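You operate a simulated robot arm through the tools that you are given. There is no shell and no other tool. Be economical: measure what you need, move in short steps, check, and stop when the job is done.

You are at the controls of a simulated robot arm. One attempt, no reset.

TASK
Strip the teal and purple legs and cap their outlets.
Fine: see the teal meter running, shut the teal lever (vacuum of -60 kPa) and see it fall to 0.0 L/min before you pull anything; the teal leg's tube onto the beige pegs, the short tube onto the purple pegs; white cap home on the teal outlet, beige cap home on the purple outlet.

It is judged by the outcome, as a careful person would: the job done as asked, and still so three seconds after it is handed in. It fails if anything else is knocked over, pushed out of place, dropped, spilled or broken. Lids that push on must go on centred and level and be pressed home; caps that screw on are set level and turned clockwise until they are tight.

THE ROBOT
A 7-joint arm with a two-finger parallel gripper, fixed in place. Base frame: the origin is at the foot of the arm, x ahead of it, y to its left, z up; the work surface is at about z = 800. Lengths are in mm, angles in degrees, forces in N, time in s.
With the tool pointing down near the work surface it reaches from about 340 to 740 mm from the base axis. Its first joint turns from -115.0 to 115.0 degrees. Payload 3.91 kg.
The tool frame sits at the grasp point between the pads (the TCP): z along the fingers, y along the line on which they close. The tips reach 30 mm beyond it. The gripper opens to 110 mm. The fingers are 20 mm wide and 10 mm thick; the gripper's body (48 by 112 mm) begins 55 mm behind the TCP.
Orientation is that of the tool frame in the base frame, as a unit quaternion [w, x, y, z]. With the fingers straight down and closing along the base's y, the tool's x points along the base's -x, its y along +y and its z along -z.

THE INTERFACE
- The arm moves only by the tool drive_tool. Its argument "moves" is a list of rows, each a list of 3 entries, a list of its own where there are three numbers: the shift along the tool's x, y, z in mm, then the turn, a rotation vector about the tool's x, y, z in degrees, then the finger opening in mm, from 0 to 110. In form: [[[tx, ty, tz], [rx, ry, rz], grip], ...]. A call has 1 to 12 rows; each row shifts and turns the commanded pose from where the row before left it, along the tool's axes as they then stand. Rows are played at 5 a second. More than 50 mm and 8.6 degrees between two rows, or a gripper value outside its range, and nothing of the call is played. A pose out of reach is approached as far as the arm can. The call stops where the force on the tool passes 40 N (or 10 N more than at its start, if that is more) or the arm is blocked; 0.2 s more then pass. The fingers move at their own pace (about 108 mm/s each) and stop on an object; they squeeze with about 28 N. The grip force told is the motor's: it shows also when the fingers shut on nothing. Time passes only in rows, and 0.2 s behind the last, so rows that do not move let the fingers close. It gives the time, the measured TCP pose, the force on the tool (base axes), the opening and the grip force at its end, in the units of the frame above (readings bear some noise), with the torque about the TCP (base axes, N m) and any sound that the robot's microphone picked up.
- Cameras (640 x 400 px; columns grow to the right, rows downward): "scene" is fixed at [51.5, -504.8, 1550.9]; the picture's right is [0.53, -0.85, 0.00], its down [-0.55, -0.34, -0.76] and it looks along [0.65, 0.40, -0.65] (base axes); focal length 334 px, centre (320, 200). "wrist" rides on the gripper at [72, 17, -103] in the tool frame; the picture's right is [-0.23, 0.97, 0.00], its down [-0.76, -0.18, -0.62] and it looks along [-0.61, -0.14, 0.78] (tool axes); focal length 222 px, centre (320, 200). There is no depth. A picture from a camera that has moved, and an enlarged one, comes with that camera's place and axes in the base frame and with its lens. The place of the scene camera against the robot may be out by one fixed shift of up to 12 mm in any direction.
- snapshot(camera): a new picture of that camera. It takes no simulated time.
- lift_body(by): slides the trunk up (or, below 0, down) by that many mm; the arm rides with it, the base frame stays. It gives what a move gives, with no picture.
- zoom(camera, box): a new picture of the part [left, top, right, bottom] of that camera's present view, enlarged. It takes no simulated time.
- sign_off(): hands the job in; it is judged then, once.

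Work in short steps. Places have to be worked out from the pictures, the camera data and where the tool is seen: move nearer, look again, correct. Check each grasp and each placing, and mend what went wrong. You have 120 turns and 76 pictures in all, those below and enlarged ones among them. Open the gripper and draw the arm clear of the work before you hand the job in, unless the task says otherwise; then end with one line.

The tools are called after ">>>" as a command line: name --argument value ..., lists and objects as JSON in quotes. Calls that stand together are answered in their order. drive_tool: Moves the arm, as the interface text tells. Its arguments: {"type":"object","properties":{"moves":{"type":"array","items":{"type":"array"}}},"required":["moves"]} The other tools are called the same way: lift_body (by) slides the trunk up or down; snapshot (camera) takes a picture; zoom (camera, box) takes an enlarged picture of a part of a camera's view; sign_off () hands the job in.

At the start:

```text
time_s: 0.0
position: [472.7, 267.3, 1195.5]
ee_rot: [0.001, 0.0, 1.0, -0.001]
force: [-0.2, 0.5, 0.7]
torque: [0.03, 0.01, 0.02]
opening: 110.1
grasp_force: 0.2
trunk travel left (down, up): [-750.0, 240.0]
```

scene: 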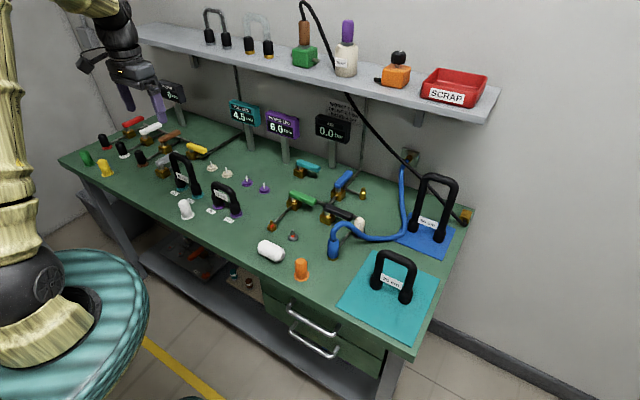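
wrist: 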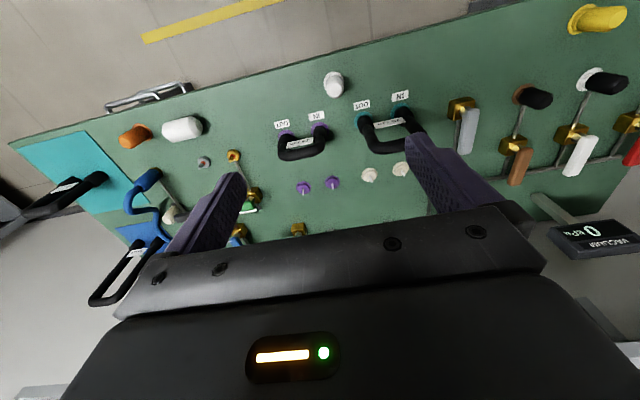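

I begin by looking closer at the bench from the scene camera.

>>> zoom --camera "scene" --box '[60, 80, 260, 205]'

>>> zoom --camera "scene" --box '[150, 130, 310, 230]'

>>> zoom --camera "scene" --box '[250, 140, 480, 320]'

>>> zoom --camera "scene" --box '[200, 80, 370, 180]'

```text
3.20 times, centred on (160, 142) of scene
camera zoom: at [51.5, -504.8, 1550.9], right [0.53, -0.85, 0.0], down [-0.55, -0.34, -0.76], along [0.65, 0.4, -0.65], focal length 1070 px, centre (832, 384)
```

zoom: 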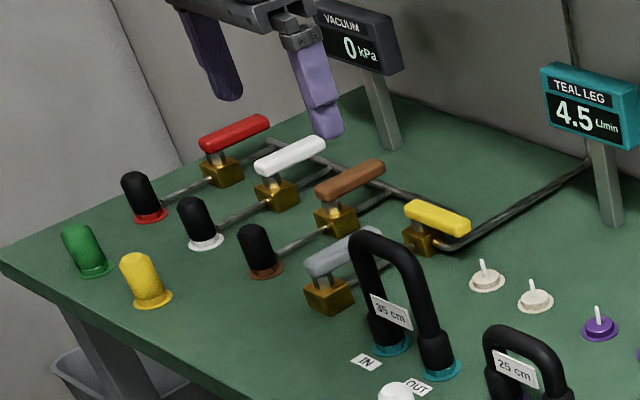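

```text
4.00 times, centred on (230, 180) of scene
camera zoom: at [51.5, -504.8, 1550.9], right [0.53, -0.85, 0.0], down [-0.55, -0.34, -0.76], along [0.65, 0.4, -0.65], focal length 1338 px, centre (680, 280)
```

zoom: 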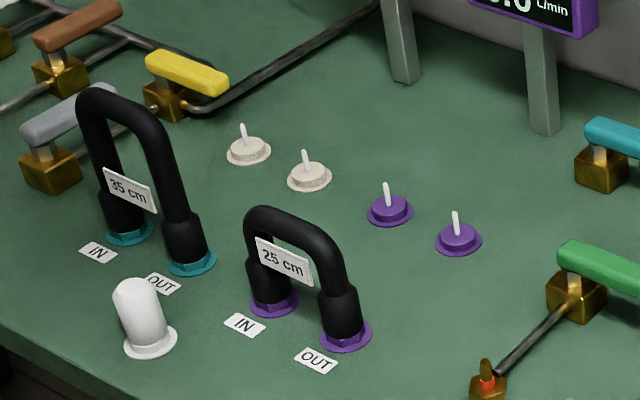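

```text
2.22 times, centred on (365, 230) of scene
camera zoom: at [51.5, -504.8, 1550.9], right [0.53, -0.85, 0.0], down [-0.55, -0.34, -0.76], along [0.65, 0.4, -0.65], focal length 743 px, centre (220, 133)
```

zoom: 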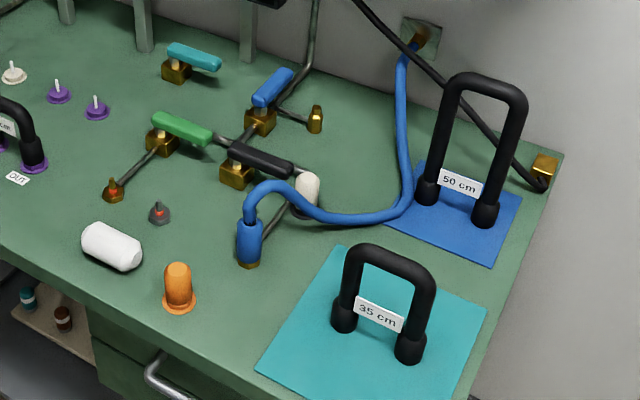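

```text
3.76 times, centred on (285, 130) of scene
camera zoom: at [51.5, -504.8, 1550.9], right [0.53, -0.85, 0.0], down [-0.55, -0.34, -0.76], along [0.65, 0.4, -0.65], focal length 1259 px, centre (452, 464)
```

zoom: 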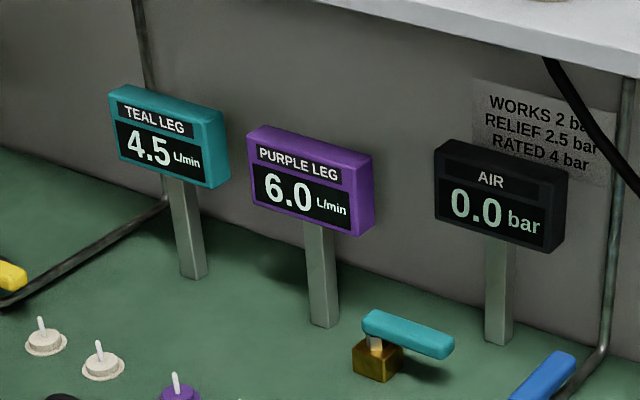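

The teal meter shows 4.5 L/min, so it is running. I judge the teal lever to be at about (885, 90), so I move over the bench toward it for a close look with the wrist camera.

>>> drive_tool --moves '[[[-25, -24, 18], [0, 0, 0], 60], [[-25, -24, 18], [0, 0, 0], 60], [[-25, -24, 18], [0, 0, 0], 60], [[-25, -24, 18], [0, 0, 0], 60], [[-25, -24, 18], [0, 0, 0], 60], [[-25, -24, 18], [0, 0, 0], 60], [[-25, -24, 18], [0, 0, 0], 60]]'

>>> snapshot --camera "wrist"

>>> snapshot --camera "scene"

```text
time_s: 1.6
position: [648.6, 95.1, 1072.9]
ee_rot: [0.0, 0.0, 1.0, 0.0]
force: [0.7, -0.7, 0.4]
torque: [-0.01, -0.01, 0.01]
opening: 59.8
grasp_force: 0.1
trunk travel left (down, up): [-750.0, 240.0]
```

```text
69 pictures are left
camera wrist: at [577.5, 111.6, 1175.4], right [0.23, 0.97, 0.0], down [0.76, -0.18, 0.62], along [0.61, -0.14, -0.78], focal length 222 px, centre (320, 200)
```

wrist: 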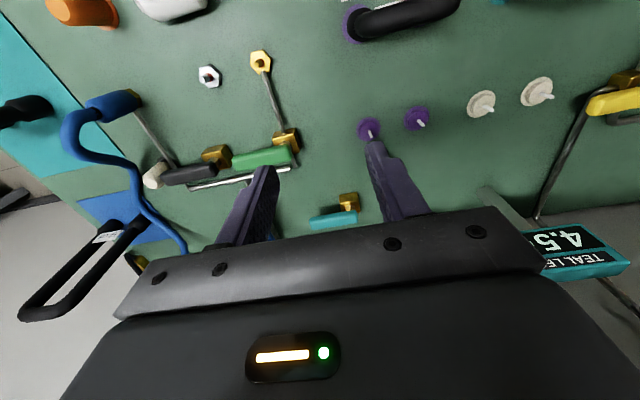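

```text
68 pictures are left
```

scene: 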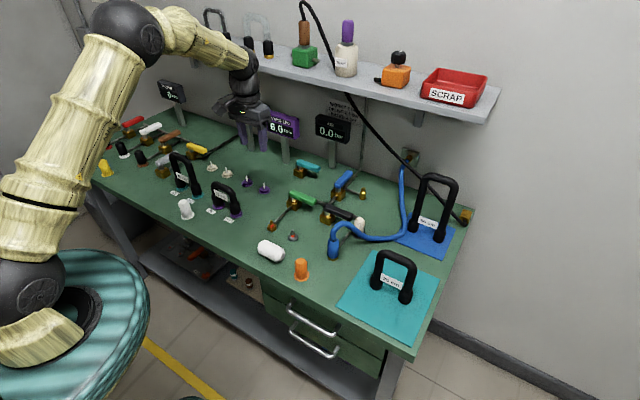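

The teal lever looks like it pivots near (880, 104) with its handle pointing toward −y. I zoom in on it and on the parts around it to see which way it shuts.

>>> zoom --camera "wrist" --box '[280, 170, 400, 245]'

>>> zoom --camera "scene" --box '[260, 150, 380, 240]'

>>> zoom --camera "wrist" --box '[0, 0, 320, 200]'

```text
5.33 times, centred on (340, 208) of wrist
camera zoom: at [577.5, 111.6, 1175.4], right [0.23, 0.97, 0.0], down [0.76, -0.18, 0.62], along [0.61, -0.14, -0.78], focal length 1185 px, centre (213, 160)
```

zoom: 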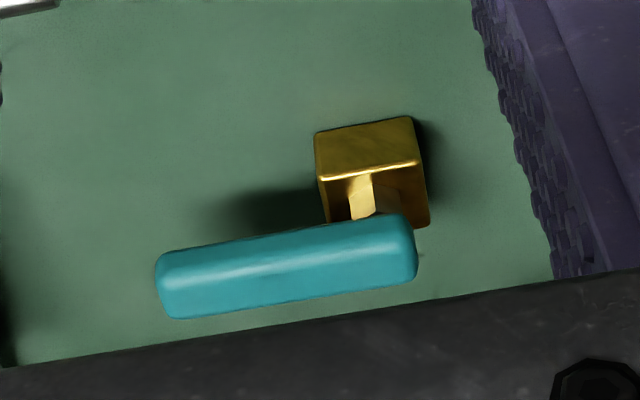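

```text
4.44 times, centred on (320, 195) of scene
camera zoom: at [51.5, -504.8, 1550.9], right [0.53, -0.85, 0.0], down [-0.55, -0.34, -0.76], along [0.65, 0.4, -0.65], focal length 1486 px, centre (320, 222)
```

zoom: 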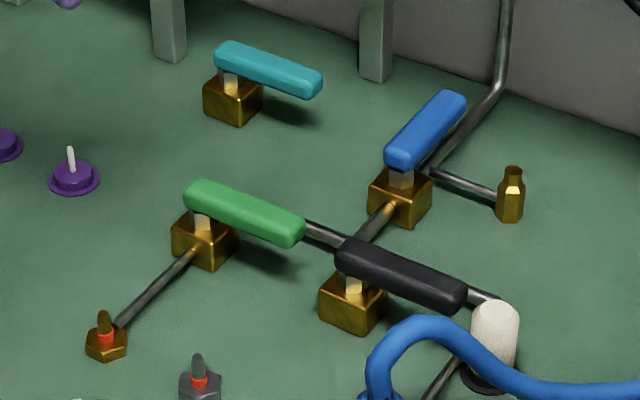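

```text
2.00 times, centred on (160, 100) of wrist
camera zoom: at [577.5, 111.6, 1175.4], right [0.23, 0.97, 0.0], down [0.76, -0.18, 0.62], along [0.61, -0.14, -0.78], focal length 444 px, centre (640, 400)
```

zoom: 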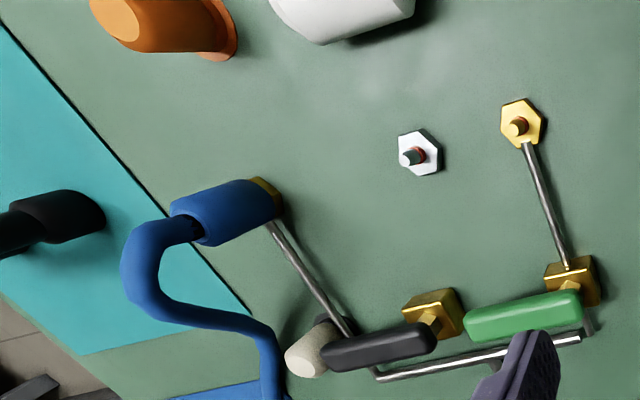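

No pipe shows which way the teal lever shuts, so I'll test it gently. To get a clear view of the fingertips I yaw the tool 180° so the camera rides on the far side, then tilt forward for reach.

>>> drive_tool --moves '[[[0, 0, 0], [0, 0, 8.5], 60], [[0, 0, 0], [0, 0, 8.5], 60], [[0, 0, 0], [0, 0, 8.5], 60], [[0, 0, 0], [0, 0, 8.5], 60], [[0, 0, 0], [0, 0, 8.5], 60], [[0, 0, 0], [0, 0, 8.5], 60], [[0, 0, 0], [0, 0, 8.5], 60], [[0, 0, 0], [0, 0, 8.5], 60], [[0, 0, 0], [0, 0, 8.5], 60], [[0, 0, 0], [0, 0, 8.5], 60], [[0, 0, 0], [0, 0, 5], 60]]'

>>> snapshot --camera "wrist"

```text
time_s: 4.0
position: [647.7, 99.7, 1070.7]
ee_rot: [0.0, 0.708, 0.706, 0.0]
force: [0.5, -0.6, 0.1]
torque: [0.01, -0.03, 0.01]
opening: 59.8
grasp_force: 0.0
trunk travel left (down, up): [-750.0, 240.0]
```

```text
64 pictures are left
camera wrist: at [665.0, 171.7, 1173.7], right [0.97, -0.23, 0.0], down [-0.18, -0.76, 0.62], along [-0.14, -0.61, -0.78], focal length 222 px, centre (320, 200)
```

wrist: 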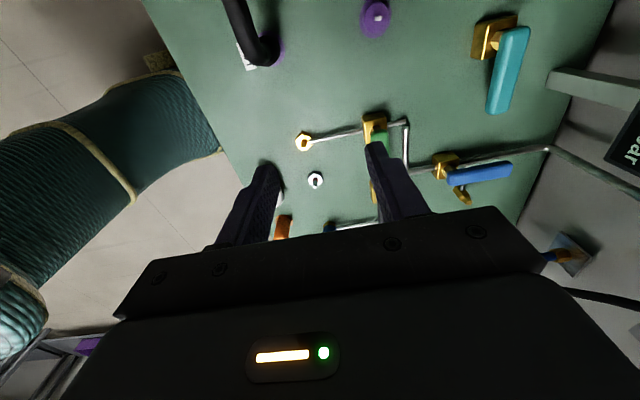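

Fingers now close along x, which suits the tubes too. I tilt forward 30° and approach above and in front of the teal handle with the fingers closed, checking the reach.

>>> drive_tool --moves '[[[0, 0, 0], [-7.5, 0, 0], 0], [[0, 0, 0], [-7.5, 0, 0], 0], [[0, 0, 0], [-7.5, 0, 0], 0], [[0, 0, 0], [-7.5, 0, 0], 0], [[-10, 15, 37], [0, 0, 0], 0], [[-10, 15, 37], [0, 0, 0], 0], [[-10, 15, 37], [0, 0, 0], 0], [[-10, 15, 37], [0, 0, 0], 0], [[-10, 15, 37], [0, 0, 0], 0], [[-10, 15, 37], [0, 0, 0], 0]]'

>>> snapshot --camera "wrist"

>>> snapshot --camera "scene"

```text
time_s: 6.2
position: [839.2, 40.4, 922.7]
ee_rot: [0.183, 0.683, 0.683, 0.182]
force: [0.2, -0.1, -0.2]
torque: [-0.02, -0.02, -0.03]
opening: 0.0
grasp_force: 27.9
trunk travel left (down, up): [-750.0, 240.0]
```

```text
63 pictures are left
camera wrist: at [803.5, 112.0, 1020.8], right [0.84, -0.23, 0.48], down [-0.46, -0.76, 0.45], along [0.27, -0.61, -0.75], focal length 222 px, centre (320, 200)
```

wrist: 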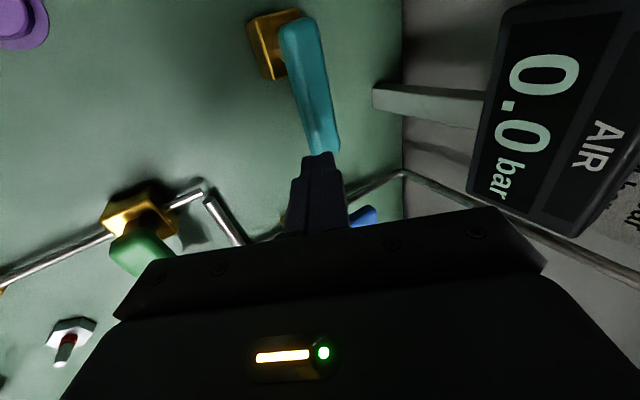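

```text
62 pictures are left
```

scene: 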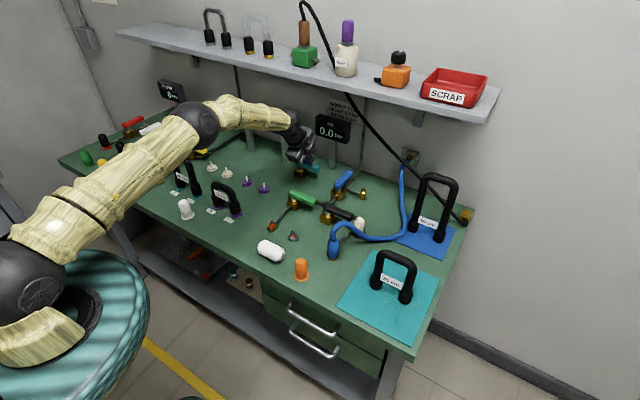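

Reach is comfortable. The handle tip is near (880, 25) with its top at about z 865. I lower the closed fingertips in front of it and push gently in +x as a test.

>>> drive_tool --moves '[[[0, -14, 21], [0, 0, 0], 0], [[0, -14, 21], [0, 0, 0], 0], [[0, 4.3, 2.5], [0, 0, 0], 0], [[0, 4.3, 2.5], [0, 0, 0], 0], [[0, 4.3, 2.5], [0, 0, 0], 0], [[0, 4.3, 2.5], [0, 0, 0], 0], [[0, 4.3, 2.5], [0, 0, 0], 0]]'

>>> snapshot --camera "wrist"

```text
time_s: 7.6
position: [845.7, 38.1, 873.4]
ee_rot: [0.178, 0.685, 0.684, 0.179]
force: [-30.6, 0.6, 15.3]
torque: [0.02, 0.3, 0.11]
opening: 0.0
grasp_force: 28.5
trunk travel left (down, up): [-750.0, 240.0]
stopped in row 6: the force on the tool passed its limit at 45 N (the readings are from after the stop); the commanded pose is now the measured one
```

```text
61 pictures are left
camera wrist: at [810.3, 110.8, 972.5], right [0.85, -0.23, 0.48], down [-0.46, -0.76, 0.46], along [0.26, -0.61, -0.75], focal length 222 px, centre (320, 200)
```

wrist: 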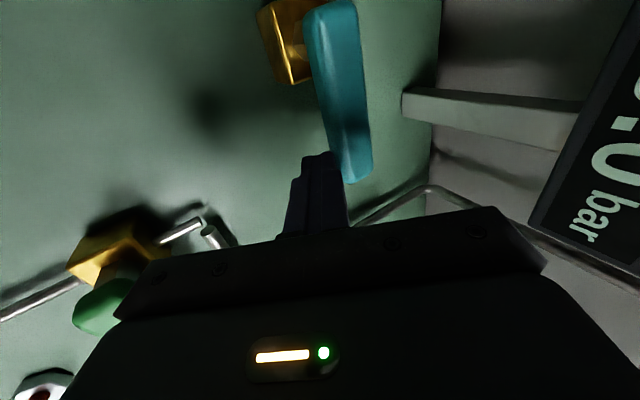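

It is blocked in +x (stopped at 45 N), so the handle must shut toward −x. I lift, cross over, and lower the fingertips behind the handle.

>>> drive_tool --moves '[[[0, 10.3, -25.8], [0, 0, 0], 0], [[0, 10.3, -25.8], [0, 0, 0], 0], [[1, 30, 17.2], [0, 0, 0], 0], [[1, 30, 17.2], [0, 0, 0], 0], [[0, -9.5, 16.5], [0, 0, 0], 0], [[0, -9.5, 16.5], [0, 0, 0], 0], [[0, -9.5, 16.5], [0, 0, 0], 0]]'

>>> snapshot --camera "wrist"

>>> zoom --camera "scene" --box '[260, 110, 380, 220]'

```text
time_s: 9.2
position: [857.5, 40.8, 894.2]
ee_rot: [0.19, 0.681, 0.681, 0.192]
force: [-20.2, -0.6, 19.3]
torque: [0.2, 0.33, 0.18]
opening: 0.1
grasp_force: 28.3
out of reach, approached as far as the arm can: row 3, 4, 6
trunk travel left (down, up): [-750.0, 240.0]
stopped in row 7: the force on the tool passed its limit at 50 N (the readings are from after the stop); the commanded pose is now the measured one
```

```text
60 pictures are left
camera wrist: at [818.3, 113.9, 991.4], right [0.83, -0.23, 0.51], down [-0.47, -0.76, 0.44], along [0.29, -0.61, -0.74], focal length 222 px, centre (320, 200)
```

wrist: 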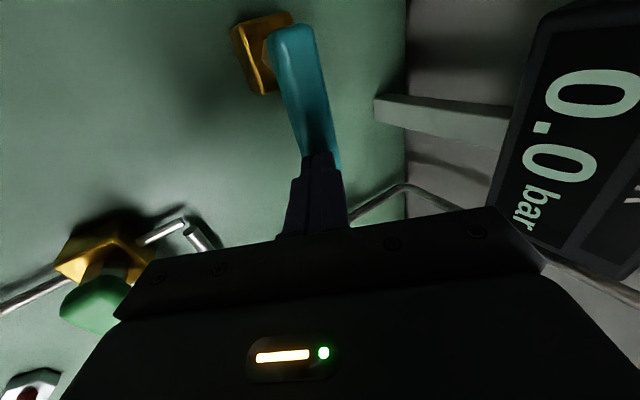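

```text
3.64 times, centred on (320, 165) of scene
camera zoom: at [51.5, -504.8, 1550.9], right [0.53, -0.85, 0.0], down [-0.55, -0.34, -0.76], along [0.65, 0.4, -0.65], focal length 1216 px, centre (320, 327)
```

zoom: 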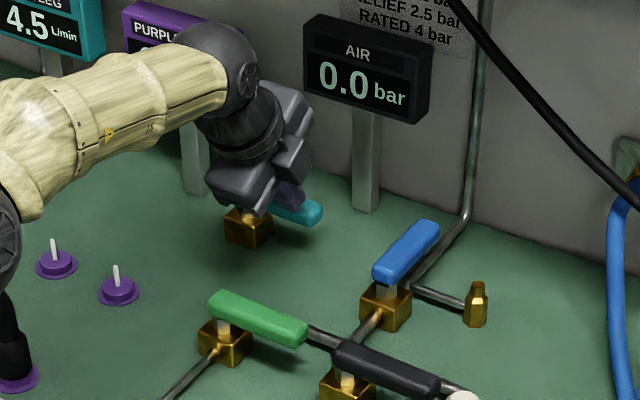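

The tips met the top of the handle (about z 866) because x was out of reach. I back up, tilt further forward and lower the trunk for more reach.

>>> drive_tool --moves '[[[0, 0, -30], [0, 0, 0], 0], [[0, 0, -30], [0, 0, 0], 0], [[0, 20, -30], [0, 0, 0], 0], [[0, 20, -30], [-7.5, 0, 0], 0], [[0, 0, 0], [-7.5, 0, 0], 0]]'

>>> lift_body --by -100

```text
time_s: 10.4
position: [908.5, 46.7, 1007.1]
ee_rot: [0.275, 0.651, 0.651, 0.275]
force: [-0.6, 0.7, -0.3]
torque: [0.0, 0.03, 0.02]
opening: 0.0
grasp_force: 28.0
out of reach, approached as far as the arm can: row 1, 2, 4, 5
trunk travel left (down, up): [-750.0, 240.0]
```

```text
time_s: 11.7
position: [906.9, 47.5, 907.5]
ee_rot: [0.276, 0.651, 0.652, 0.276]
force: [-1.0, 0.0, 0.1]
torque: [0.01, 0.0, 0.03]
opening: 0.1
grasp_force: 27.8
trunk travel left (down, up): [-650.0, 340.0]
```

Now at the right reach. I lower the tips behind the handle in small rows.

>>> drive_tool --moves '[[[-3, 5, 5], [0, 0, 0], 0], [[-3, -10, 10], [0, 0, 0], 0], [[0, -10, 10], [0, 0, 0], 0], [[0, -10, 9], [0, 0, 0], 0]]'

>>> snapshot --camera "wrist"

```text
time_s: 12.7
position: [907.1, 40.6, 866.0]
ee_rot: [0.276, 0.65, 0.652, 0.276]
force: [1.3, -0.4, 4.5]
torque: [0.03, 0.09, 0.01]
opening: 0.1
grasp_force: 28.3
out of reach, approached as far as the arm can: row 1
trunk travel left (down, up): [-650.0, 340.0]
```

```text
58 pictures are left
camera wrist: at [845.5, 113.1, 949.2], right [0.68, -0.23, 0.7], down [-0.57, -0.76, 0.3], along [0.47, -0.61, -0.65], focal length 222 px, centre (320, 200)
```

wrist: 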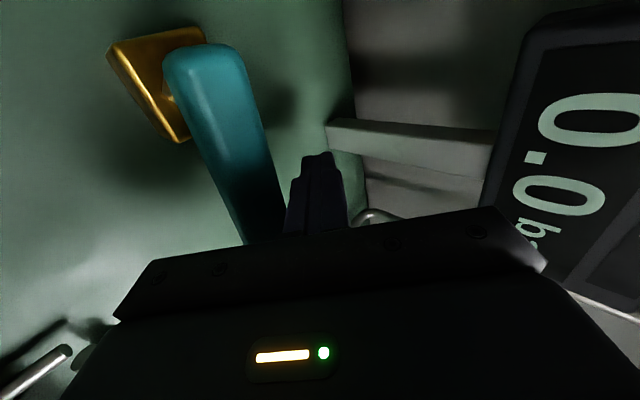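

The tips are behind the handle. I pull it toward −x along its arc, half way first.

>>> drive_tool --moves '[[[-1, -8, -8.3], [0, 0, 0], 0], [[-2, -8, -8.2], [0, 0, 0], 0], [[0, -6, -6.2], [0, 0, 0], 0], [[0, -6, -6.2], [0, 0, 0], 0], [[2, -6, -6], [0, 0, 0], 0], [[3, -5.6, -6], [0, 0, 0], 0], [[4.5, -5.1, -5.3], [0, 0, 0], 0], [[4.5, -5.1, -5.3], [0, 0, 0], 0]]'

>>> snapshot --camera "wrist"

```text
time_s: 14.5
position: [867.5, 48.5, 863.0]
ee_rot: [0.274, 0.651, 0.652, 0.276]
force: [1.0, -0.2, 0.6]
torque: [0.04, 0.0, 0.03]
opening: 0.0
grasp_force: 28.0
out of reach, approached as far as the arm can: row 1, 2, 3, 4
trunk travel left (down, up): [-650.0, 340.0]
```

```text
57 pictures are left
camera wrist: at [805.5, 120.7, 947.5], right [0.68, -0.23, 0.7], down [-0.57, -0.76, 0.31], along [0.46, -0.61, -0.65], focal length 222 px, centre (320, 200)
```

wrist: 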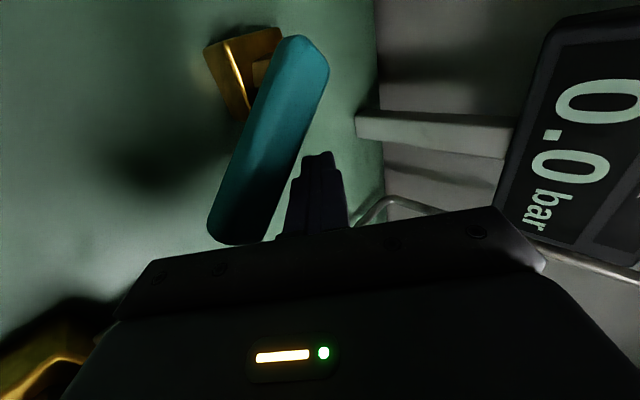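

The handle turns freely toward −x. I continue around the arc to the end.

>>> drive_tool --moves '[[[-2, -8, -8.2], [0, 0, 0], 0], [[2, -8, -8.2], [0, 0, 0], 0], [[5, -6.4, -6.6], [0, 0, 0], 0], [[6, -4, -4.2], [0, 0, 0], 0], [[7, -4, -4.2], [0, 0, 0], 0], [[7, -3, -3], [0, 0, 0], 0], [[7, -2, -2.3], [0, 0, 0], 0], [[4, 0, 0], [0, 0, 0], 0], [[4, 0, 0], [0, 0, 0], 0]]'

>>> snapshot --camera "wrist"

>>> snapshot --camera "scene"

```text
time_s: 16.5
position: [817.6, 81.0, 862.9]
ee_rot: [0.276, 0.652, 0.65, 0.274]
force: [-6.3, -21.2, -0.6]
torque: [-0.03, 0.02, 0.17]
opening: 0.0
grasp_force: 28.1
trunk travel left (down, up): [-650.0, 340.0]
```

```text
56 pictures are left
camera wrist: at [756.4, 154.4, 947.0], right [0.68, -0.23, 0.7], down [-0.57, -0.76, 0.31], along [0.46, -0.61, -0.65], focal length 222 px, centre (320, 200)
```

wrist: 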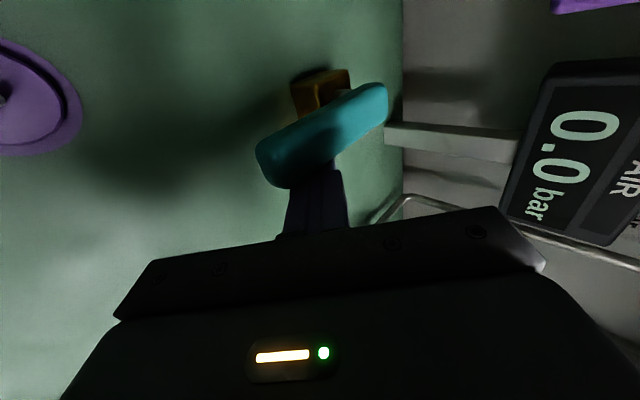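

```text
55 pictures are left
```

scene: 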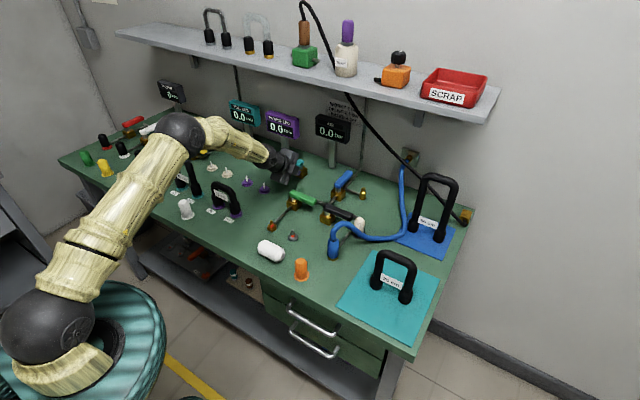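

At the stop (21 N). Both the teal and purple meters appear to read 0.0. I back the fingers off, rise, and confirm by zoom.

>>> drive_tool --moves '[[[-12, 0, 0], [0, 0, 0], 0], [[-12, 0, 0], [0, 0, 0], 0], [[0, 20, -20], [0, 0, 0], 0], [[0, 20, -25], [0, 0, 0], 0], [[0, 20, -35], [0, 0, 0], 0], [[0, 15, -45], [0, 0, 0], 0], [[0, 0, -45], [0, 0, 0], 0], [[0, 0, -45], [0, 0, 0], 0]]'

>>> zoom --camera "scene" --box '[200, 80, 370, 186]'

>>> zoom --camera "scene" --box '[90, 70, 210, 145]'

```text
time_s: 18.3
position: [712.9, 63.1, 1067.1]
ee_rot: [0.274, 0.65, 0.652, 0.277]
force: [-0.1, 0.2, -0.4]
torque: [0.0, 0.05, 0.01]
opening: 0.2
grasp_force: 28.3
trunk travel left (down, up): [-650.0, 340.0]
```

```text
3.76 times, centred on (285, 133) of scene
camera zoom: at [51.5, -504.8, 1550.9], right [0.53, -0.85, 0.0], down [-0.55, -0.34, -0.76], along [0.65, 0.4, -0.65], focal length 1259 px, centre (452, 452)
```

zoom: 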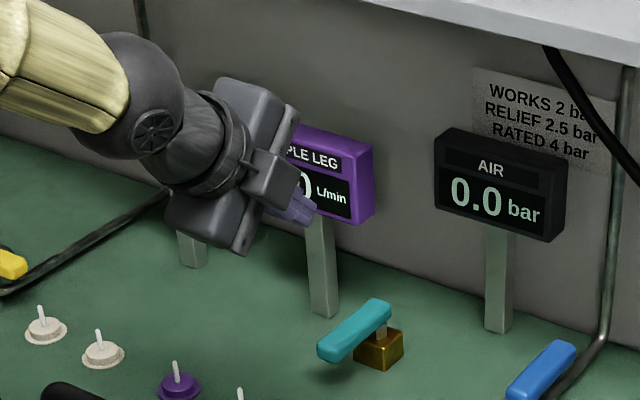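

```text
5.33 times, centred on (150, 108) of scene
camera zoom: at [51.5, -504.8, 1550.9], right [0.53, -0.85, 0.0], down [-0.55, -0.34, -0.76], along [0.65, 0.4, -0.65], focal length 1783 px, centre (1227, 693)
```

zoom: 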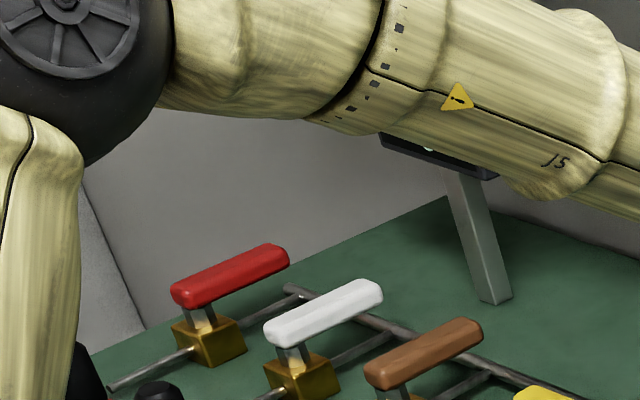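

The lever is shut. I restore the tool to vertical and move left to survey the legs, pegs and caps, which also clears the meters from the arm.

>>> drive_tool --moves '[[[0, 0, -10], [7.6, 0, 0], 60], [[0, 0, -10], [7.6, 0, 0], 60], [[0, 0, -10], [7.6, 0, 0], 60], [[0, 0, -10], [7.6, 0, 0], 60], [[0, 0, -10], [7.6, 0, 0], 60], [[0, 0, -10], [7.6, 0, 0], 60], [[38, -20, -5], [0, 0, 0], 60], [[38, -20, -5], [0, 0, 0], 60], [[38, -20, -5], [0, 0, 0], 60], [[38, -20, -5], [0, 0, 0], 60], [[38, -20, -5], [0, 0, 0], 60], [[38, -20, -5], [0, 0, 0], 60]]'

>>> snapshot --camera "wrist"

>>> snapshot --camera "scene"

```text
time_s: 20.9
position: [570.0, 291.9, 1149.5]
ee_rot: [0.001, 0.706, 0.708, 0.002]
force: [0.1, 0.6, -0.6]
torque: [0.01, 0.0, 0.02]
opening: 60.1
grasp_force: 0.0
trunk travel left (down, up): [-650.0, 340.0]
```

```text
52 pictures are left
camera wrist: at [586.3, 364.8, 1252.7], right [0.97, -0.23, 0.01], down [-0.18, -0.76, 0.62], along [-0.14, -0.61, -0.78], focal length 222 px, centre (320, 200)
```

wrist: 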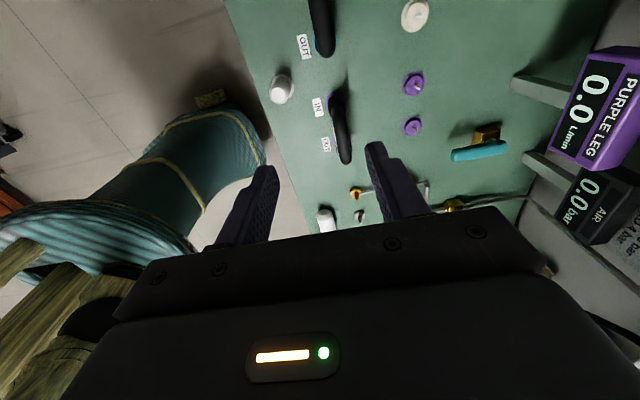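

```text
51 pictures are left
```

scene: 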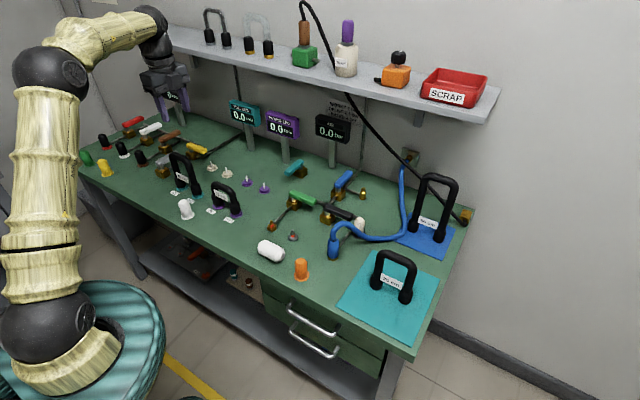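

Both meters seem to read 0.0; I confirm that and look closely at the candidate caps.

>>> zoom --camera "scene" --box '[150, 90, 310, 190]'

>>> zoom --camera "scene" --box '[160, 150, 320, 285]'

>>> zoom --camera "scene" --box '[325, 205, 385, 250]'

```text
4.00 times, centred on (230, 140) of scene
camera zoom: at [51.5, -504.8, 1550.9], right [0.53, -0.85, 0.0], down [-0.55, -0.34, -0.76], along [0.65, 0.4, -0.65], focal length 1338 px, centre (680, 440)
```

zoom: 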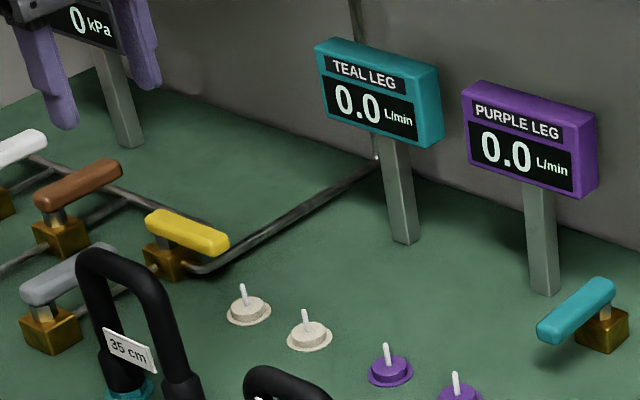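

```text
2.96 times, centred on (240, 218) of scene
camera zoom: at [51.5, -504.8, 1550.9], right [0.53, -0.85, 0.0], down [-0.55, -0.34, -0.76], along [0.65, 0.4, -0.65], focal length 991 px, centre (557, 148)
```

zoom: 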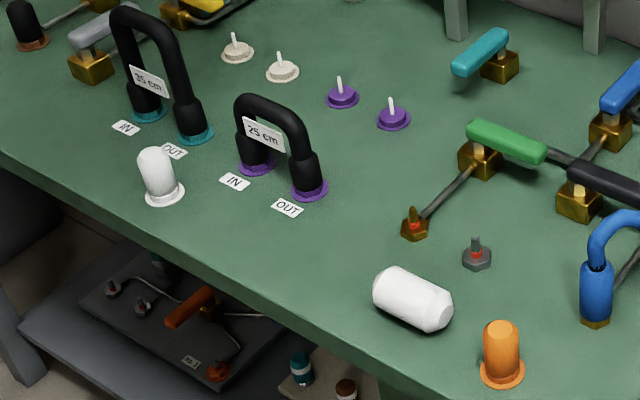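

```text
8.89 times, centred on (355, 228) of scene
camera zoom: at [51.5, -504.8, 1550.9], right [0.53, -0.85, 0.0], down [-0.55, -0.34, -0.76], along [0.65, 0.4, -0.65], focal length 2972 px, centre (9, -44)
```

zoom: 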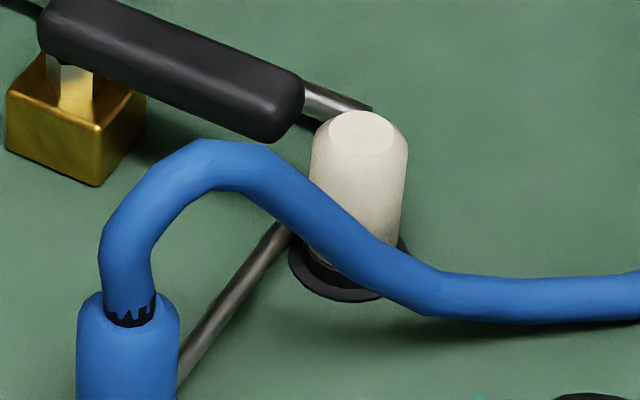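

Teal and purple both read 0.0 L/min and the vacuum panel reads 0 kPa. A beige dome sits on a black base at about (749, −221), so I move the camera there to tell whether it is a cap and how to lift it.

>>> drive_tool --moves '[[[-44, 7.5, 10], [0, 0, 0], 60], [[-44, 7.5, 10], [0, 0, 0], 60], [[-44, 7.5, 10], [0, 0, 0], 60], [[-44, 7.5, 10], [0, 0, 0], 60], [[-44, 7.5, 10], [0, 0, 0], 60], [[-44, 7.5, 10], [0, 0, 0], 60], [[-44, 7.5, 10], [0, 0, 0], 60], [[-44, 7.5, 10], [0, 0, 0], 60], [[-44, 7.5, 10], [0, 0, 0], 60], [[-44, 7.5, 10], [0, 0, 0], 60]]'

>>> snapshot --camera "wrist"

>>> snapshot --camera "scene"

```text
time_s: 23.1
position: [648.0, -145.6, 1049.7]
ee_rot: [0.001, 0.706, 0.708, 0.002]
force: [0.3, -1.0, -1.2]
torque: [0.0, -0.01, 0.01]
opening: 59.6
grasp_force: 0.1
trunk travel left (down, up): [-650.0, 340.0]
```

```text
47 pictures are left
camera wrist: at [665.2, -73.6, 1153.8], right [0.97, -0.22, 0.0], down [-0.18, -0.76, 0.62], along [-0.14, -0.61, -0.78], focal length 222 px, centre (320, 200)
```

wrist: 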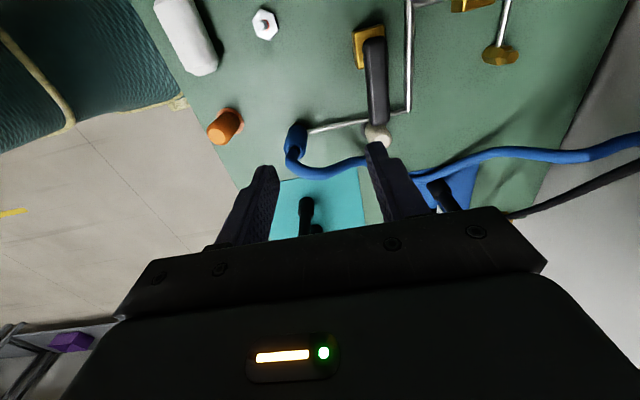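

```text
46 pictures are left
```

scene: 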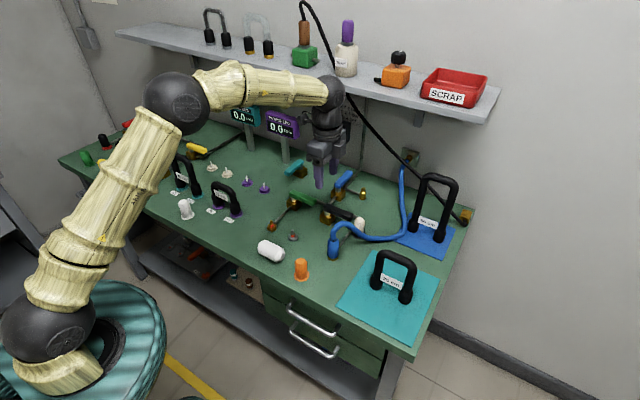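

>>> zoom --camera "wrist" --box '[280, 80, 440, 180]'

>>> zoom --camera "wrist" --box '[140, 0, 290, 150]'

```text
4.00 times, centred on (360, 130) of wrist
camera zoom: at [665.2, -73.6, 1153.8], right [0.97, -0.22, 0.0], down [-0.18, -0.76, 0.62], along [-0.14, -0.61, -0.78], focal length 888 px, centre (160, 480)
```

zoom: 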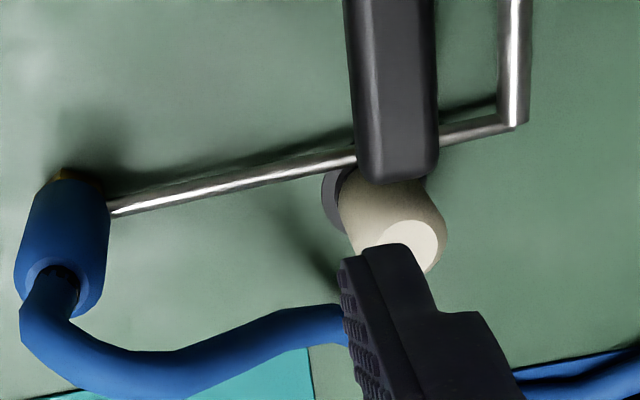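

```text
2.67 times, centred on (215, 75) of wrist
camera zoom: at [665.2, -73.6, 1153.8], right [0.97, -0.22, 0.0], down [-0.18, -0.76, 0.62], along [-0.14, -0.61, -0.78], focal length 592 px, centre (600, 533)
```

zoom: 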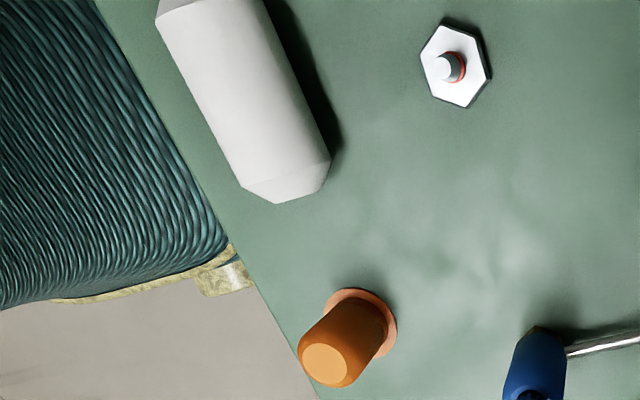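

The beige dome stands like the orange cap (tapered cap over a flange), just past the tip of the black handle, with the hose on its far side. I move above it with the tool vertical to test reach and refine its position before planning further.

>>> drive_tool --moves '[[[-22, 23, 20], [0, 0, 0], 70], [[-22, 23, 20], [0, 0, 0], 70], [[-21, 24, 25], [0, 0, 0], 70]]'

>>> snapshot --camera "wrist"

>>> zoom --camera "scene" --box '[300, 130, 420, 260]'

```text
time_s: 23.9
position: [719.9, -211.8, 985.8]
ee_rot: [0.0, 0.707, 0.707, 0.003]
force: [-0.2, 0.2, 0.0]
torque: [0.02, 0.02, -0.06]
opening: 70.1
grasp_force: 0.0
trunk travel left (down, up): [-650.0, 340.0]
```

```text
43 pictures are left
camera wrist: at [737.3, -139.6, 1089.8], right [0.97, -0.23, 0.0], down [-0.18, -0.76, 0.62], along [-0.14, -0.61, -0.78], focal length 222 px, centre (320, 200)
```

wrist: 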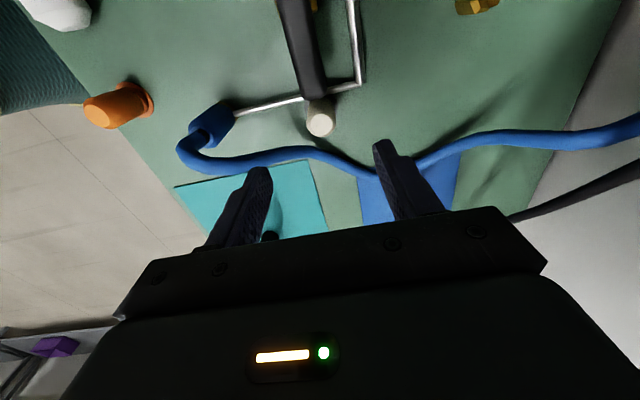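

```text
3.08 times, centred on (360, 195) of scene
camera zoom: at [51.5, -504.8, 1550.9], right [0.53, -0.85, 0.0], down [-0.55, -0.34, -0.76], along [0.65, 0.4, -0.65], focal length 1029 px, centre (197, 215)
```

zoom: 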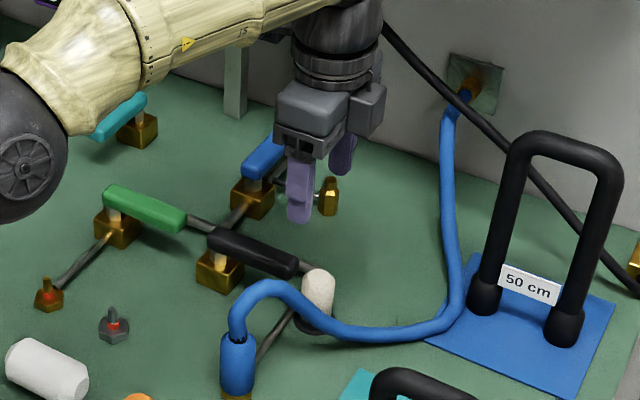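

The cap's top centre is near (720, −215, 865) and vertical reach there works. The tubes come first, so I go above the purple tube to measure it.

>>> drive_tool --moves '[[[40, -13, -12], [0, 0, 0], 70], [[42, -13, -12], [0, 0, 0], 70], [[42, -13, -12], [0, 0, 0], 70], [[42, -13, -12], [0, 0, 0], 70], [[42, -13, -12], [0, 0, 0], 70], [[42, -13, -12], [0, 0, 0], 70], [[42, -13, -12], [0, 0, 0], 70], [[42, -13, -12], [0, 0, 0], 70], [[42, -13, 0], [0, 0, 0], 70], [[42, -13, 0], [0, 0, 0], 70]]'

>>> snapshot --camera "wrist"

```text
time_s: 26.1
position: [585.3, 206.9, 1081.5]
ee_rot: [0.002, 0.706, 0.708, 0.002]
force: [-0.4, 0.3, 0.2]
torque: [-0.05, 0.04, 0.0]
opening: 69.9
grasp_force: 0.0
trunk travel left (down, up): [-650.0, 340.0]
```

```text
41 pictures are left
camera wrist: at [601.5, 279.2, 1185.0], right [0.97, -0.23, 0.0], down [-0.18, -0.76, 0.62], along [-0.14, -0.61, -0.78], focal length 222 px, centre (320, 200)
```

wrist: 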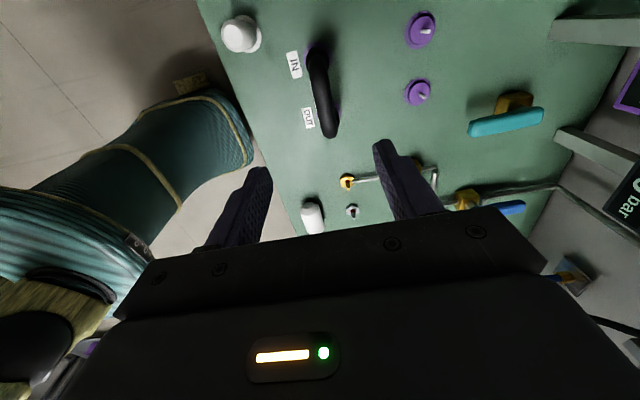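

>>> zoom --camera "wrist" --box '[200, 0, 460, 160]'

```text
2.46 times, centred on (330, 80) of wrist
camera zoom: at [601.5, 279.2, 1185.0], right [0.97, -0.23, 0.0], down [-0.18, -0.76, 0.62], along [-0.14, -0.61, -0.78], focal length 547 px, centre (295, 495)
```

zoom: 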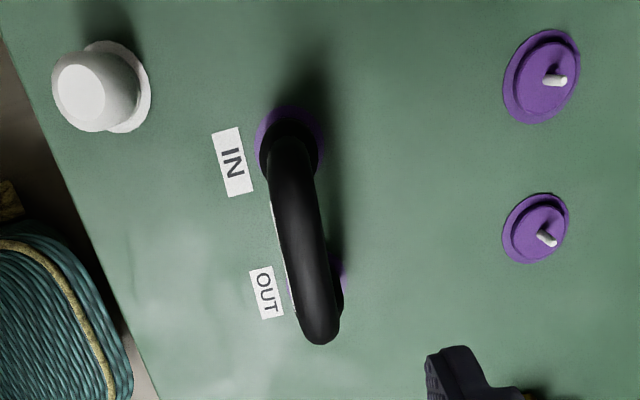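

From the pictures: purple ports at about (590, 163/243), purple pegs at about (735, 159/239), so the tube needs a pure +x shift of about 145. The bar centre is at z ≈ 900. I tilt 15° for peg reach and approach above the bar.

>>> drive_tool --moves '[[[0, 0, 0], [-7.5, 0, 0], 60], [[0, 0, 0], [-7.5, 0, 0], 60], [[-1, -6.4, 29.6], [0, 0, 0], 60], [[-1, -6.4, 29.6], [0, 0, 0], 60], [[-1, -6.4, 29.6], [0, 0, 0], 60], [[-1, -6.4, 29.6], [0, 0, 0], 60]]'

>>> zoom --camera "scene" --box '[160, 110, 290, 230]'

>>> snapshot --camera "wrist"

```text
time_s: 27.5
position: [594.1, 203.1, 959.5]
ee_rot: [0.095, 0.7, 0.702, 0.094]
force: [0.6, 0.4, -0.8]
torque: [-0.02, -0.06, 0.0]
opening: 59.5
grasp_force: 0.0
trunk travel left (down, up): [-650.0, 340.0]
```

```text
3.33 times, centred on (225, 170) of scene
camera zoom: at [51.5, -504.8, 1550.9], right [0.53, -0.85, 0.0], down [-0.55, -0.34, -0.76], along [0.65, 0.4, -0.65], focal length 1115 px, centre (637, 300)
```

zoom: 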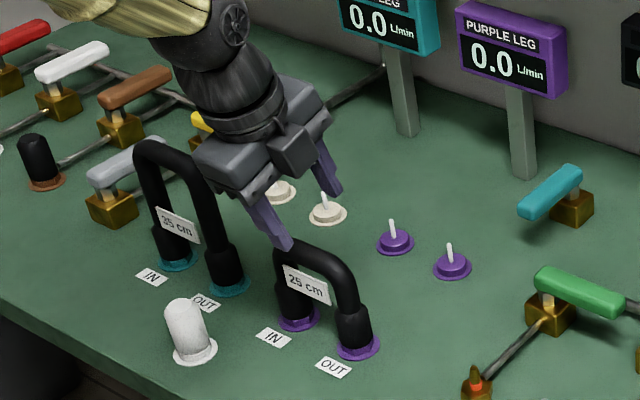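

```text
38 pictures are left
camera wrist: at [583.5, 274.8, 1063.3], right [0.94, -0.23, 0.26], down [-0.33, -0.76, 0.55], along [0.07, -0.61, -0.79], focal length 222 px, centre (320, 200)
```

wrist: 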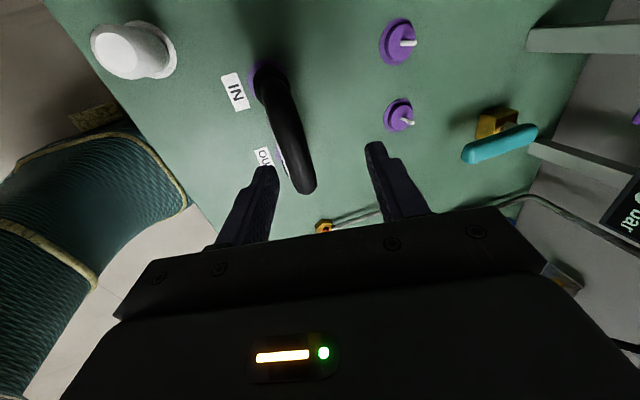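

Bar centre estimate: (589, 203, ~896). I descend straight over it, with the fingers on its ±x sides, and check before closing.

>>> drive_tool --moves '[[[0, -7, 19.5], [0, 0, 0], 60], [[0, -7, 19.5], [0, 0, 0], 60], [[0, -7, 19.5], [0, 0, 0], 60]]'

>>> zoom --camera "scene" --box '[160, 130, 280, 240]'

>>> snapshot --camera "wrist"

```text
time_s: 28.3
position: [588.2, 201.9, 895.7]
ee_rot: [0.094, 0.7, 0.701, 0.094]
force: [0.2, -0.1, 0.8]
torque: [0.0, 0.03, 0.0]
opening: 60.1
grasp_force: 0.0
trunk travel left (down, up): [-650.0, 340.0]
```

```text
3.64 times, centred on (220, 185) of scene
camera zoom: at [51.5, -504.8, 1550.9], right [0.53, -0.85, 0.0], down [-0.55, -0.34, -0.76], along [0.65, 0.4, -0.65], focal length 1216 px, centre (684, 254)
```

zoom: 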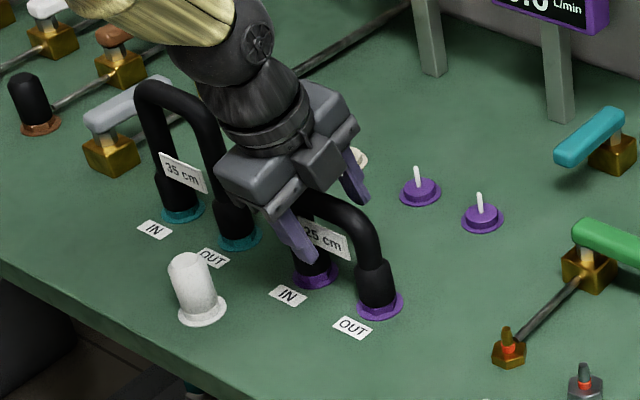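

```text
36 pictures are left
camera wrist: at [576.8, 274.1, 999.7], right [0.94, -0.23, 0.26], down [-0.33, -0.76, 0.55], along [0.07, -0.61, -0.79], focal length 222 px, centre (320, 200)
```

wrist: 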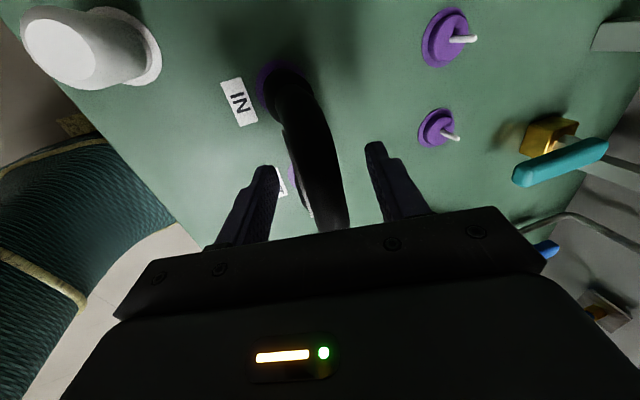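

The bar lies between the fingers (bar x ≈ 590, y centre ≈ 200). I make a small correction, then close.

>>> drive_tool --moves '[[[-2.5, 2, 0], [0, 0, 0], 60], [[0, 0, 0], [0, 0, 0], 30], [[0, 0, 0], [0, 0, 0], 10], [[0, 0, 0], [0, 0, 0], 0], [[0, 0, 0], [0, 0, 0], 0]]'

```text
time_s: 29.5
position: [588.7, 199.0, 896.2]
ee_rot: [0.094, 0.7, 0.701, 0.094]
force: [-0.3, -0.1, 0.6]
torque: [-0.01, -0.01, -0.03]
opening: 21.4
grasp_force: 28.6
trunk travel left (down, up): [-650.0, 340.0]
```

Grip holds the bar (21.4 mm, no side load). I pull straight up.

>>> drive_tool --moves '[[[0, 1.3, -4.8], [0, 0, 0], 0], [[0, 1.3, -4.8], [0, 0, 0], 0], [[0, 1.3, -4.8], [0, 0, 0], 0], [[0, 1.3, -4.8], [0, 0, 0], 0], [[0, 1.3, -4.8], [0, 0, 0], 0], [[0, 1.3, -4.8], [0, 0, 0], 0], [[0, 1.3, -4.8], [0, 0, 0], 0], [[0, 1.3, -4.8], [0, 0, 0], 0], [[0, 1.3, -4.8], [0, 0, 0], 0], [[0, 1.3, -4.8], [0, 0, 0], 0]]'

>>> zoom --camera "scene" --box '[160, 110, 290, 230]'

```text
time_s: 31.7
position: [587.0, 199.6, 948.1]
ee_rot: [0.093, 0.7, 0.702, 0.094]
force: [0.1, -0.5, -0.9]
torque: [0.02, -0.02, -0.01]
opening: 21.2
grasp_force: 27.8
trunk travel left (down, up): [-650.0, 340.0]
```

```text
3.33 times, centred on (225, 170) of scene
camera zoom: at [51.5, -504.8, 1550.9], right [0.53, -0.85, 0.0], down [-0.55, -0.34, -0.76], along [0.65, 0.4, -0.65], focal length 1115 px, centre (637, 300)
```

zoom: 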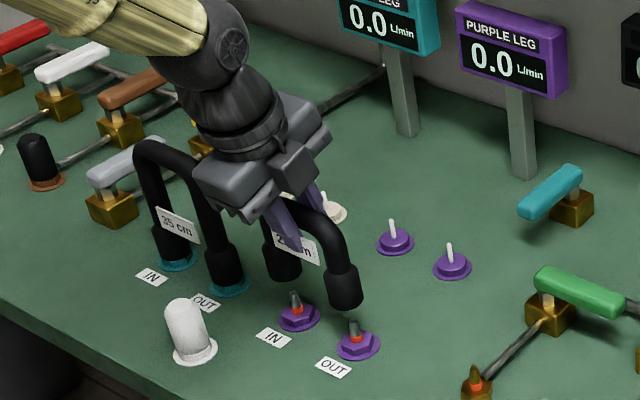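

The tube is off cleanly. I raise it a bit more and carry it +x toward the purple pegs.

>>> drive_tool --moves '[[[0, 2.6, -9.7], [0, 0, 0], 0], [[0, 28.2, 7.6], [0, 0, 0], 0], [[0, 28.2, 7.6], [0, 0, 0], 0], [[0, 28.2, 7.6], [0, 0, 0], 0], [[0, 28.2, 7.6], [0, 0, 0], 0], [[0, 28.2, 7.6], [0, 0, 0], 0]]'

>>> snapshot --camera "wrist"

>>> zoom --camera "scene" --box '[200, 110, 310, 210]'

```text
time_s: 33.1
position: [733.7, 201.8, 955.8]
ee_rot: [0.093, 0.701, 0.701, 0.094]
force: [0.2, 0.3, -0.9]
torque: [0.03, 0.0, 0.03]
opening: 21.0
grasp_force: 28.1
trunk travel left (down, up): [-650.0, 340.0]
```

```text
34 pictures are left
camera wrist: at [724.1, 273.0, 1060.3], right [0.94, -0.23, 0.26], down [-0.33, -0.76, 0.55], along [0.07, -0.61, -0.79], focal length 222 px, centre (320, 200)
```

wrist: 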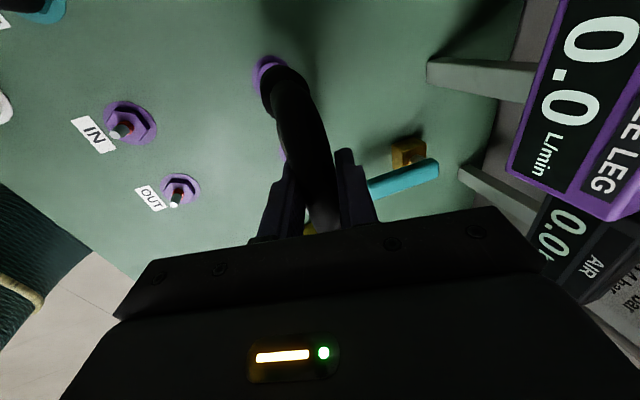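

```text
4.00 times, centred on (255, 160) of scene
camera zoom: at [51.5, -504.8, 1550.9], right [0.53, -0.85, 0.0], down [-0.55, -0.34, -0.76], along [0.65, 0.4, -0.65], focal length 1338 px, centre (580, 360)
```

zoom: 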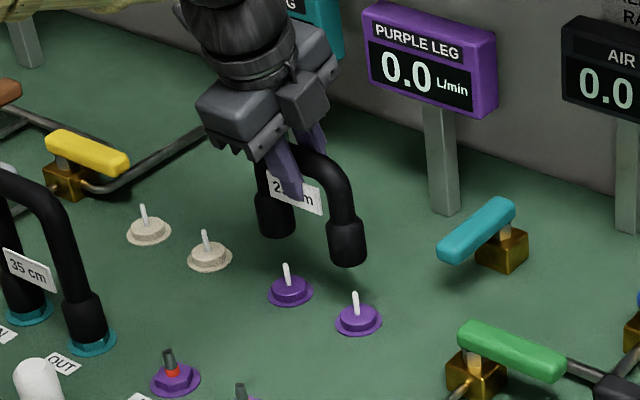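

The tube end lines up with the pegs within about 2 mm in the scene view. I trim y slightly and lower until the pins enter.

>>> drive_tool --moves '[[[-1.6, 0, 0], [0, 0, 0], 0], [[0, -1.3, 4.8], [0, 0, 0], 0], [[0, -1.3, 4.8], [0, 0, 0], 0], [[0, -1.3, 4.8], [0, 0, 0], 0], [[0, -1.3, 4.8], [0, 0, 0], 0], [[0, -1.3, 4.8], [0, 0, 0], 0], [[0, -1.3, 4.8], [0, 0, 0], 0], [[0, -1.3, 4.8], [0, 0, 0], 0]]'

>>> zoom --camera "scene" --box '[240, 140, 310, 210]'

```text
time_s: 34.9
position: [734.9, 197.3, 922.7]
ee_rot: [0.093, 0.7, 0.702, 0.095]
force: [-0.3, -0.7, -1.0]
torque: [0.04, -0.01, -0.04]
opening: 21.0
grasp_force: 27.9
trunk travel left (down, up): [-650.0, 340.0]
```

```text
5.71 times, centred on (275, 175) of scene
camera zoom: at [51.5, -504.8, 1550.9], right [0.53, -0.85, 0.0], down [-0.55, -0.34, -0.76], along [0.65, 0.4, -0.65], focal length 1911 px, centre (577, 343)
```

zoom: 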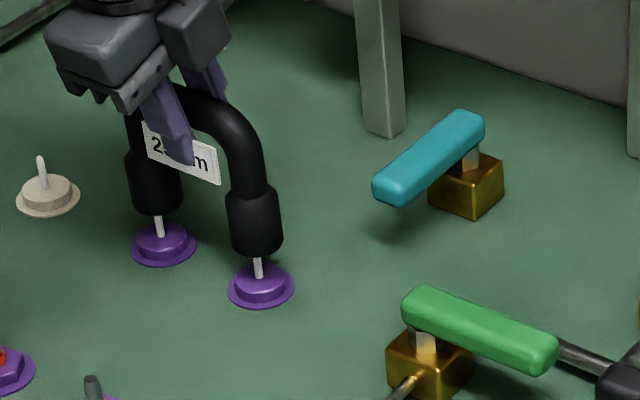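

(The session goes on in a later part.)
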